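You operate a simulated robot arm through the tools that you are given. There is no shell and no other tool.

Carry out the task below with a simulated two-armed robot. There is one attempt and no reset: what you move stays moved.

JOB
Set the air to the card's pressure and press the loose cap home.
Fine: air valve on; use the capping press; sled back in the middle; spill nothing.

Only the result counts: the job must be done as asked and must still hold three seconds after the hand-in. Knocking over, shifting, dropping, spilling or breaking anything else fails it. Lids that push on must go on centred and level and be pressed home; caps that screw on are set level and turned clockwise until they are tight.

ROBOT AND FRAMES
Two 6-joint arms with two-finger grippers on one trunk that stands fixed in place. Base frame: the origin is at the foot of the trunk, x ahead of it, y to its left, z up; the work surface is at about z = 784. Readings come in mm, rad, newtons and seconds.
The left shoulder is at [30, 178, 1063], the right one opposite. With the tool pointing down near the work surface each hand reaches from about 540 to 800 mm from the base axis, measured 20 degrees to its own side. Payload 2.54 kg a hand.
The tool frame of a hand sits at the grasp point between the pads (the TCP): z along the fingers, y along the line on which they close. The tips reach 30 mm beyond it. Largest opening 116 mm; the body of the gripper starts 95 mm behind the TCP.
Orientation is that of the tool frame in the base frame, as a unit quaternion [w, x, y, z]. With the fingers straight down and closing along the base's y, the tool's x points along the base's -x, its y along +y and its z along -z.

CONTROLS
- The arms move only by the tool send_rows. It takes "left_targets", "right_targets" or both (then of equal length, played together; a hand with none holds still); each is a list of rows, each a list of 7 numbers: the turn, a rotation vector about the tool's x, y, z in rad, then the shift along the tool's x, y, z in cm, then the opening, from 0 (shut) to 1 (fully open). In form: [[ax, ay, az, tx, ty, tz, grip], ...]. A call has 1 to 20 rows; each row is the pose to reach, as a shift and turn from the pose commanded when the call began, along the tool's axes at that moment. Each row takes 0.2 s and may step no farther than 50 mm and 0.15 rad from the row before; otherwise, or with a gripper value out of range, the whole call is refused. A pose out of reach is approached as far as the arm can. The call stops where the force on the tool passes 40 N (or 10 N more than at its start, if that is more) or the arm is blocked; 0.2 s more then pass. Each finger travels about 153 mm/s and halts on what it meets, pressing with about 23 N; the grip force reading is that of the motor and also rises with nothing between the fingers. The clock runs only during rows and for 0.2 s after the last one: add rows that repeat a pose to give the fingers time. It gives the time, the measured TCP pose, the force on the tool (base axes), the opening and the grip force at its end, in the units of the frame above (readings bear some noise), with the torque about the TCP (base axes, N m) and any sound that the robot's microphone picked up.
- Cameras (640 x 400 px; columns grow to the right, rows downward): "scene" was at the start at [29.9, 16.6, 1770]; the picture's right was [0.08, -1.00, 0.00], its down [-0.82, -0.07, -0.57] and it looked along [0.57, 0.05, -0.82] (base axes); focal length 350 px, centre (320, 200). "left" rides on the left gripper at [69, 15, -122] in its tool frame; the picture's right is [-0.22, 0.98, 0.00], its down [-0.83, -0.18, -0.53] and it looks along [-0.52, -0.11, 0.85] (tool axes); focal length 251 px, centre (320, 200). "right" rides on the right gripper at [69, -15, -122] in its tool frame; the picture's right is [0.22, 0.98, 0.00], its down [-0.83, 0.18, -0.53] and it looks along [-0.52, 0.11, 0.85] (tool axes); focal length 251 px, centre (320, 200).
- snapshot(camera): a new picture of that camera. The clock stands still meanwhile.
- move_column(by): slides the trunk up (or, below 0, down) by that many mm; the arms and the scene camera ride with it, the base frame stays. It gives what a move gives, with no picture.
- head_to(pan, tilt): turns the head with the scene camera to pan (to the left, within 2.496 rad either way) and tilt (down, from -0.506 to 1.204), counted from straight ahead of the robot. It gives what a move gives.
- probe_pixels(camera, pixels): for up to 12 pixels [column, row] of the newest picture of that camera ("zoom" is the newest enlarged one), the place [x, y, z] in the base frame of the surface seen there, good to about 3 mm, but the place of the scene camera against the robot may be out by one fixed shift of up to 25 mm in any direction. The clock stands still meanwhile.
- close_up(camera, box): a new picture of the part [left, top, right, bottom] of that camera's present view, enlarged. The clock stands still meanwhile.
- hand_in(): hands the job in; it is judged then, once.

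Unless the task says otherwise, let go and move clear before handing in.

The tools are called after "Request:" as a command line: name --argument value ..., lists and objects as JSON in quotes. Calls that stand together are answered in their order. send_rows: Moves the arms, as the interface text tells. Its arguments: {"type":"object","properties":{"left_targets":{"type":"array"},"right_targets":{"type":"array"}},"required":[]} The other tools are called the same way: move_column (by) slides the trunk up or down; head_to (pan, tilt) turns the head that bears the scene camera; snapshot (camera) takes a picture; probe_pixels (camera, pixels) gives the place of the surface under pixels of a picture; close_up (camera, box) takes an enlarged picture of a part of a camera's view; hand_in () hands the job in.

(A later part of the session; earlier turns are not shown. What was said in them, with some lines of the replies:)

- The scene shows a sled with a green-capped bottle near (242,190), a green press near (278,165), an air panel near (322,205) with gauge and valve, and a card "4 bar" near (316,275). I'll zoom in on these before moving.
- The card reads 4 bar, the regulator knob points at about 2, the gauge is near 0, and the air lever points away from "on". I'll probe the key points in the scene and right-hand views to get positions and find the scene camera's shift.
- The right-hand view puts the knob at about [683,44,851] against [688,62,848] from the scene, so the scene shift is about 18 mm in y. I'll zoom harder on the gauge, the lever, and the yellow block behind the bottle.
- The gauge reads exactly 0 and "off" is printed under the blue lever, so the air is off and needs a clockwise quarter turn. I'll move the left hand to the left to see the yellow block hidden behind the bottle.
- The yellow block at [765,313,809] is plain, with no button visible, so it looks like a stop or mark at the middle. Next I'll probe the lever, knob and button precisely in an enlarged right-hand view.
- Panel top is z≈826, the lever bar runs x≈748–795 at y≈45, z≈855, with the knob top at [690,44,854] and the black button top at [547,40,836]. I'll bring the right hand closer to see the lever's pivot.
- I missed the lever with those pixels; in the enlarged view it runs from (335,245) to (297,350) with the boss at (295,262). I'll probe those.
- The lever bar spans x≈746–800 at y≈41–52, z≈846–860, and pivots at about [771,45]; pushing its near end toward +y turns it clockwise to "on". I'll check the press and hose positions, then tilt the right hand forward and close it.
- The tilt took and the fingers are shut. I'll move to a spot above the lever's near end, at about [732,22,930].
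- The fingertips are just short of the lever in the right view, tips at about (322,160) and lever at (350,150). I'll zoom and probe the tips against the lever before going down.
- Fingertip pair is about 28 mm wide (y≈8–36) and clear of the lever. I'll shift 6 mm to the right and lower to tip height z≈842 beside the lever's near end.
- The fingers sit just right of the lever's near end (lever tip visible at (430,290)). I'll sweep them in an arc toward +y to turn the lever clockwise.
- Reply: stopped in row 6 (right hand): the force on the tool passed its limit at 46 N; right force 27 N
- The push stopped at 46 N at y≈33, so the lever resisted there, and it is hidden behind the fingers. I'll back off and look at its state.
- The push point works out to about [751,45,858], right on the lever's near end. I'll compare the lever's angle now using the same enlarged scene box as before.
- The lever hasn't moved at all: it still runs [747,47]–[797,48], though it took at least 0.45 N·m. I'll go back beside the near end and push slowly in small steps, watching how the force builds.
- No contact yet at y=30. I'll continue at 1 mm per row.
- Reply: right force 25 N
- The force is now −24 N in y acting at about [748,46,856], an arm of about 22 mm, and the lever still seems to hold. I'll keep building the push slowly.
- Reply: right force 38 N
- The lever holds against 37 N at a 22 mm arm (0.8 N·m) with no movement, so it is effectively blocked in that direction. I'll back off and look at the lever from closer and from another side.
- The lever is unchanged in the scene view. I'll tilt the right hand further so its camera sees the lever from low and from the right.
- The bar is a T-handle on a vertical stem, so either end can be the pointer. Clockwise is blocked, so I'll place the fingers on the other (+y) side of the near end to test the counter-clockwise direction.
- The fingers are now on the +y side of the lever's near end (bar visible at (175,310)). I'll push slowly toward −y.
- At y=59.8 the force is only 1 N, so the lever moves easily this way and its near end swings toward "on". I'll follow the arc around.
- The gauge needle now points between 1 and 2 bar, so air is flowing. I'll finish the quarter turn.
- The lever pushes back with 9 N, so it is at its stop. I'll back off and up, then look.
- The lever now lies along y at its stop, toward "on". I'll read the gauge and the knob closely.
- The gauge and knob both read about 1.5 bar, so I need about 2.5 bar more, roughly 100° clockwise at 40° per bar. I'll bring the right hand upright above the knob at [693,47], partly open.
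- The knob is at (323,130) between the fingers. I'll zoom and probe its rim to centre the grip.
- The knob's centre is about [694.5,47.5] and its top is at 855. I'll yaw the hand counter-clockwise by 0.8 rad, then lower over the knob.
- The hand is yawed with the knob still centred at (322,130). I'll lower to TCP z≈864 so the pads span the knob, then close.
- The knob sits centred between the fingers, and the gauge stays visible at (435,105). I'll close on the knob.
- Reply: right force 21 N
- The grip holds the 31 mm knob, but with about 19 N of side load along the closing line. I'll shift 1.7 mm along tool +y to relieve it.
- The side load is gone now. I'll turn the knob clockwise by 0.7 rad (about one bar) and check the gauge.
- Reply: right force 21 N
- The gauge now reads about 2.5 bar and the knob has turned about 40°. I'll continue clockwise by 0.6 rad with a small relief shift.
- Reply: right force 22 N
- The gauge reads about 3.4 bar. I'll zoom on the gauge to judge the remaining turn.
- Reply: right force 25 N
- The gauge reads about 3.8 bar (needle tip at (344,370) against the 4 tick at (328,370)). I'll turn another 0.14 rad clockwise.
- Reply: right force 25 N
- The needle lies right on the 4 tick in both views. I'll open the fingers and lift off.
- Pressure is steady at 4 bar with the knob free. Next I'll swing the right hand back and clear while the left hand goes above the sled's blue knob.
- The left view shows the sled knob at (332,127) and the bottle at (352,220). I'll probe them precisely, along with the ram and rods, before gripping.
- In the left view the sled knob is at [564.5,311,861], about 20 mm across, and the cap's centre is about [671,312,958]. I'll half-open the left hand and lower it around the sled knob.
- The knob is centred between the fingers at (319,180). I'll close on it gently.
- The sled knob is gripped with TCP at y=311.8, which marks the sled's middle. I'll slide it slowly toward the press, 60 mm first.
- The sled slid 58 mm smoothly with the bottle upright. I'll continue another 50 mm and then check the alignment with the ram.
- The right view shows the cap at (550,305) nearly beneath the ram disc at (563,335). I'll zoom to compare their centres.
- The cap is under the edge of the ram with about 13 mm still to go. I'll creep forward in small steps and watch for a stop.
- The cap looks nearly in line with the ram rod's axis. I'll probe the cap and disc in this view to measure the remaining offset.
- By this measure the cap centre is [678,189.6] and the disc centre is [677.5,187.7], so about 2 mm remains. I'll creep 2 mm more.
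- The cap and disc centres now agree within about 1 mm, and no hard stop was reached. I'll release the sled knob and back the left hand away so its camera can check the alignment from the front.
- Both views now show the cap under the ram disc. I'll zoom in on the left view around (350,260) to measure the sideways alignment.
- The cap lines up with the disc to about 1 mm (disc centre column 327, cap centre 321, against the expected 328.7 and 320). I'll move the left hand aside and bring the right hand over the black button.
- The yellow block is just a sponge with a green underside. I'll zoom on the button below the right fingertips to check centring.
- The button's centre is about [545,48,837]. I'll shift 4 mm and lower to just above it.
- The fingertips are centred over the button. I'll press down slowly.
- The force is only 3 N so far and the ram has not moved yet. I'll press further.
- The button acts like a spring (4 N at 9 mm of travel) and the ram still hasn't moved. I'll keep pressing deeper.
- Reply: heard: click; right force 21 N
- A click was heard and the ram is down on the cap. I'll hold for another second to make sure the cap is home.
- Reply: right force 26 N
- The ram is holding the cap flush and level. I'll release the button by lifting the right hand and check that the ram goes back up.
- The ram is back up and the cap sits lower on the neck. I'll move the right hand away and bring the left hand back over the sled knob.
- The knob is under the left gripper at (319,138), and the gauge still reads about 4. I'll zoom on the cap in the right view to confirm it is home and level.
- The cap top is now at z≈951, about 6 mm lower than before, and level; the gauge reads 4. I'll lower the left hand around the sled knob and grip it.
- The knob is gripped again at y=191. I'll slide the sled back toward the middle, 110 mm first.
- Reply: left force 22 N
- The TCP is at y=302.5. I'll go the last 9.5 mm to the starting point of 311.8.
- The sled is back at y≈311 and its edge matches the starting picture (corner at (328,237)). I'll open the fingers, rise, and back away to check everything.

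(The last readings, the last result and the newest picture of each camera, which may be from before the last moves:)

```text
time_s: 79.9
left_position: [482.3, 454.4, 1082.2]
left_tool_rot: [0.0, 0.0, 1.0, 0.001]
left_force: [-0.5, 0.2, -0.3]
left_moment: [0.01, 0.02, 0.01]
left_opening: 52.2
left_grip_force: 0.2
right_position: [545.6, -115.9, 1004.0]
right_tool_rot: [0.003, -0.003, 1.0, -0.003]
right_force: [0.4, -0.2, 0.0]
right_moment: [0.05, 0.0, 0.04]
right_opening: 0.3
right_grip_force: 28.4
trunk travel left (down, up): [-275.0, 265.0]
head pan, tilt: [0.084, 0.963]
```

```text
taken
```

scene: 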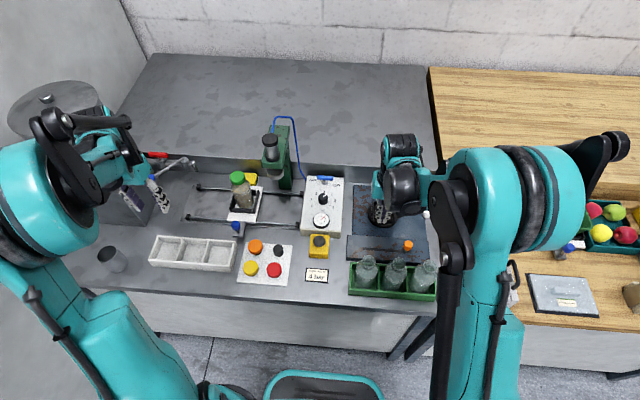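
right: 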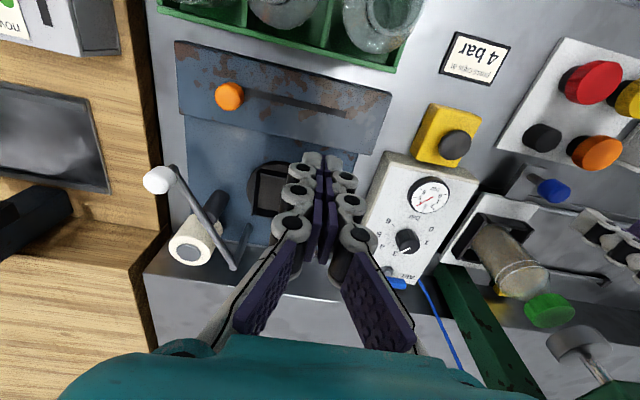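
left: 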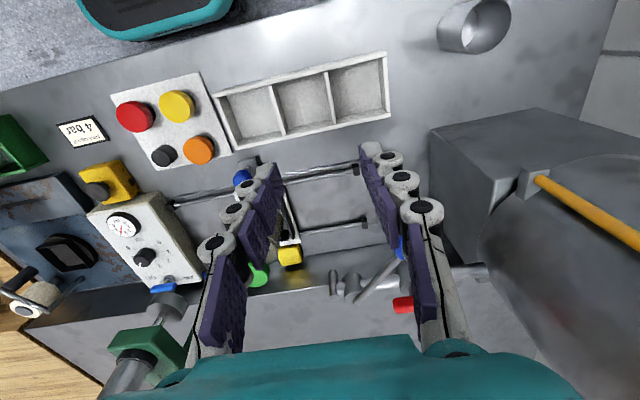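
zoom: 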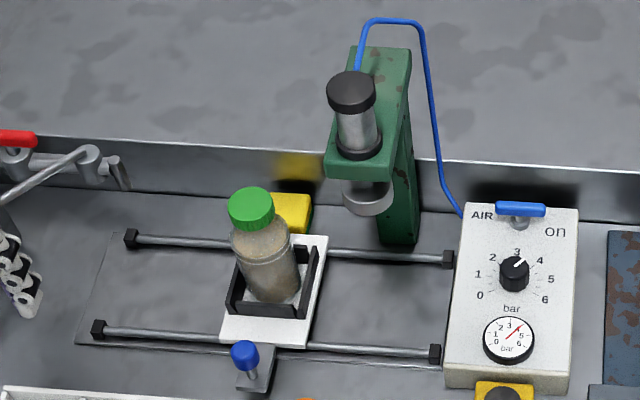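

The sled, bottle and knob match the starting picture, the lever points across to "on", and the gauge shows 4. I'll take a last close look at the cap, the gauge and the dial.

Request:
close_up --camera "scene" --box '[220, 155, 280, 245]'

Request:
close_up --camera "scene" --box '[315, 210, 327, 230]'

Request:
close_up --camera "scene" --box '[300, 170, 345, 215]'

Request:
close_up --camera "right" --box '[500, 150, 640, 330]'

```text
4.44 times, centred on (250, 200) of scene
```

zoom: 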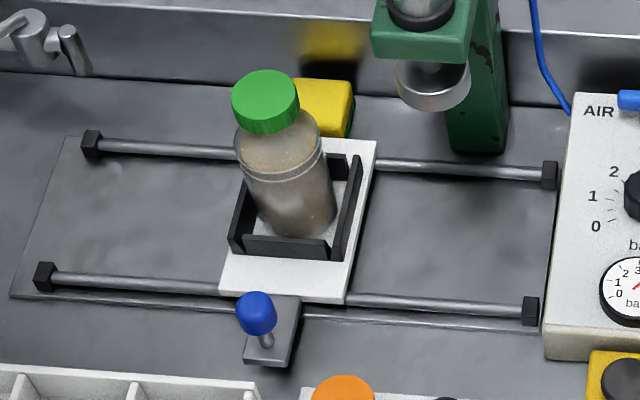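

```text
16.00 times, centred on (321, 220) of scene
```

zoom: 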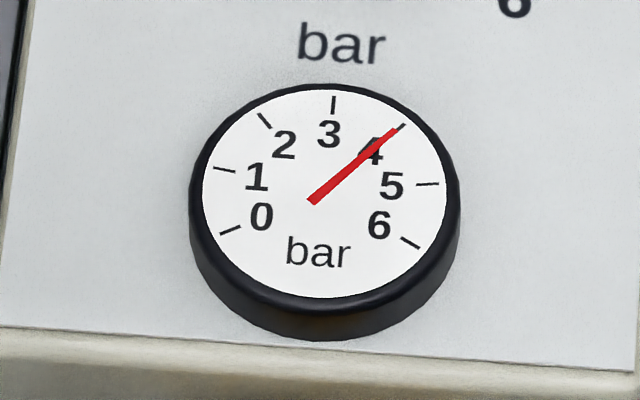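

```text
8.89 times, centred on (322, 192) of scene
```

zoom: 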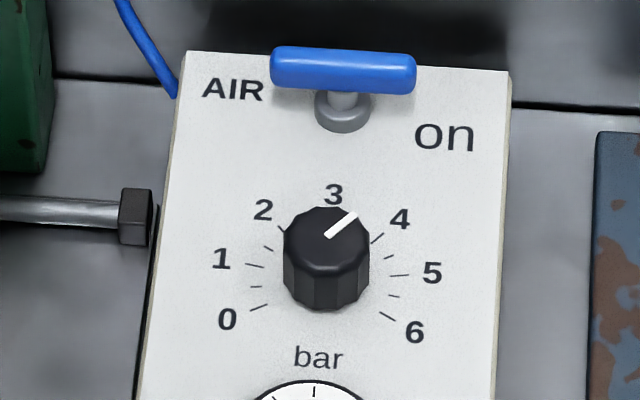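

```text
2.22 times, centred on (570, 240) of right
```

zoom: 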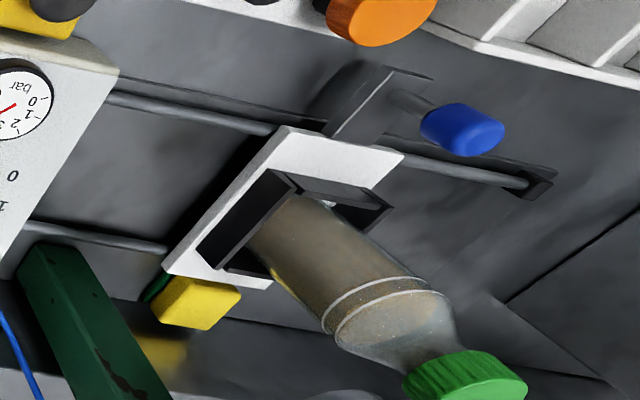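

The cap is lower and level, the gauge needle is on 4, the lever is at "on", the sled is back at its starting spot in the middle, and both hands are clear. I'll hand in the job.

Request:
hand_in

```text
The job is handed in.
```

I set the air to 4 bar, pressed the cap home with the capping press, slid the sled back to the middle and handed the job in. I don't have the judge's result.

- **Air valve:** it is on. The lever only turned counter-clockwise. I first pushed it the wrong way up to the 46 N limit, but it didn't move and the panel sits where it did before.
- **Pressure:** the gauge needle sits on the 4 mark and stayed there after the press ran.
- **Cap:** I heard a click while the ram came down, and the cap now sits about 6 mm lower and level. It was lined up with the ram to about 1 mm before pressing.
- **Sled:** it is back within about 1 mm of where it started, which the rod ends show as the middle.
- **Anything else:** I saw no spill and nothing knocked over or shifted in the last pictures. Both hands were clear of the work at hand-in.
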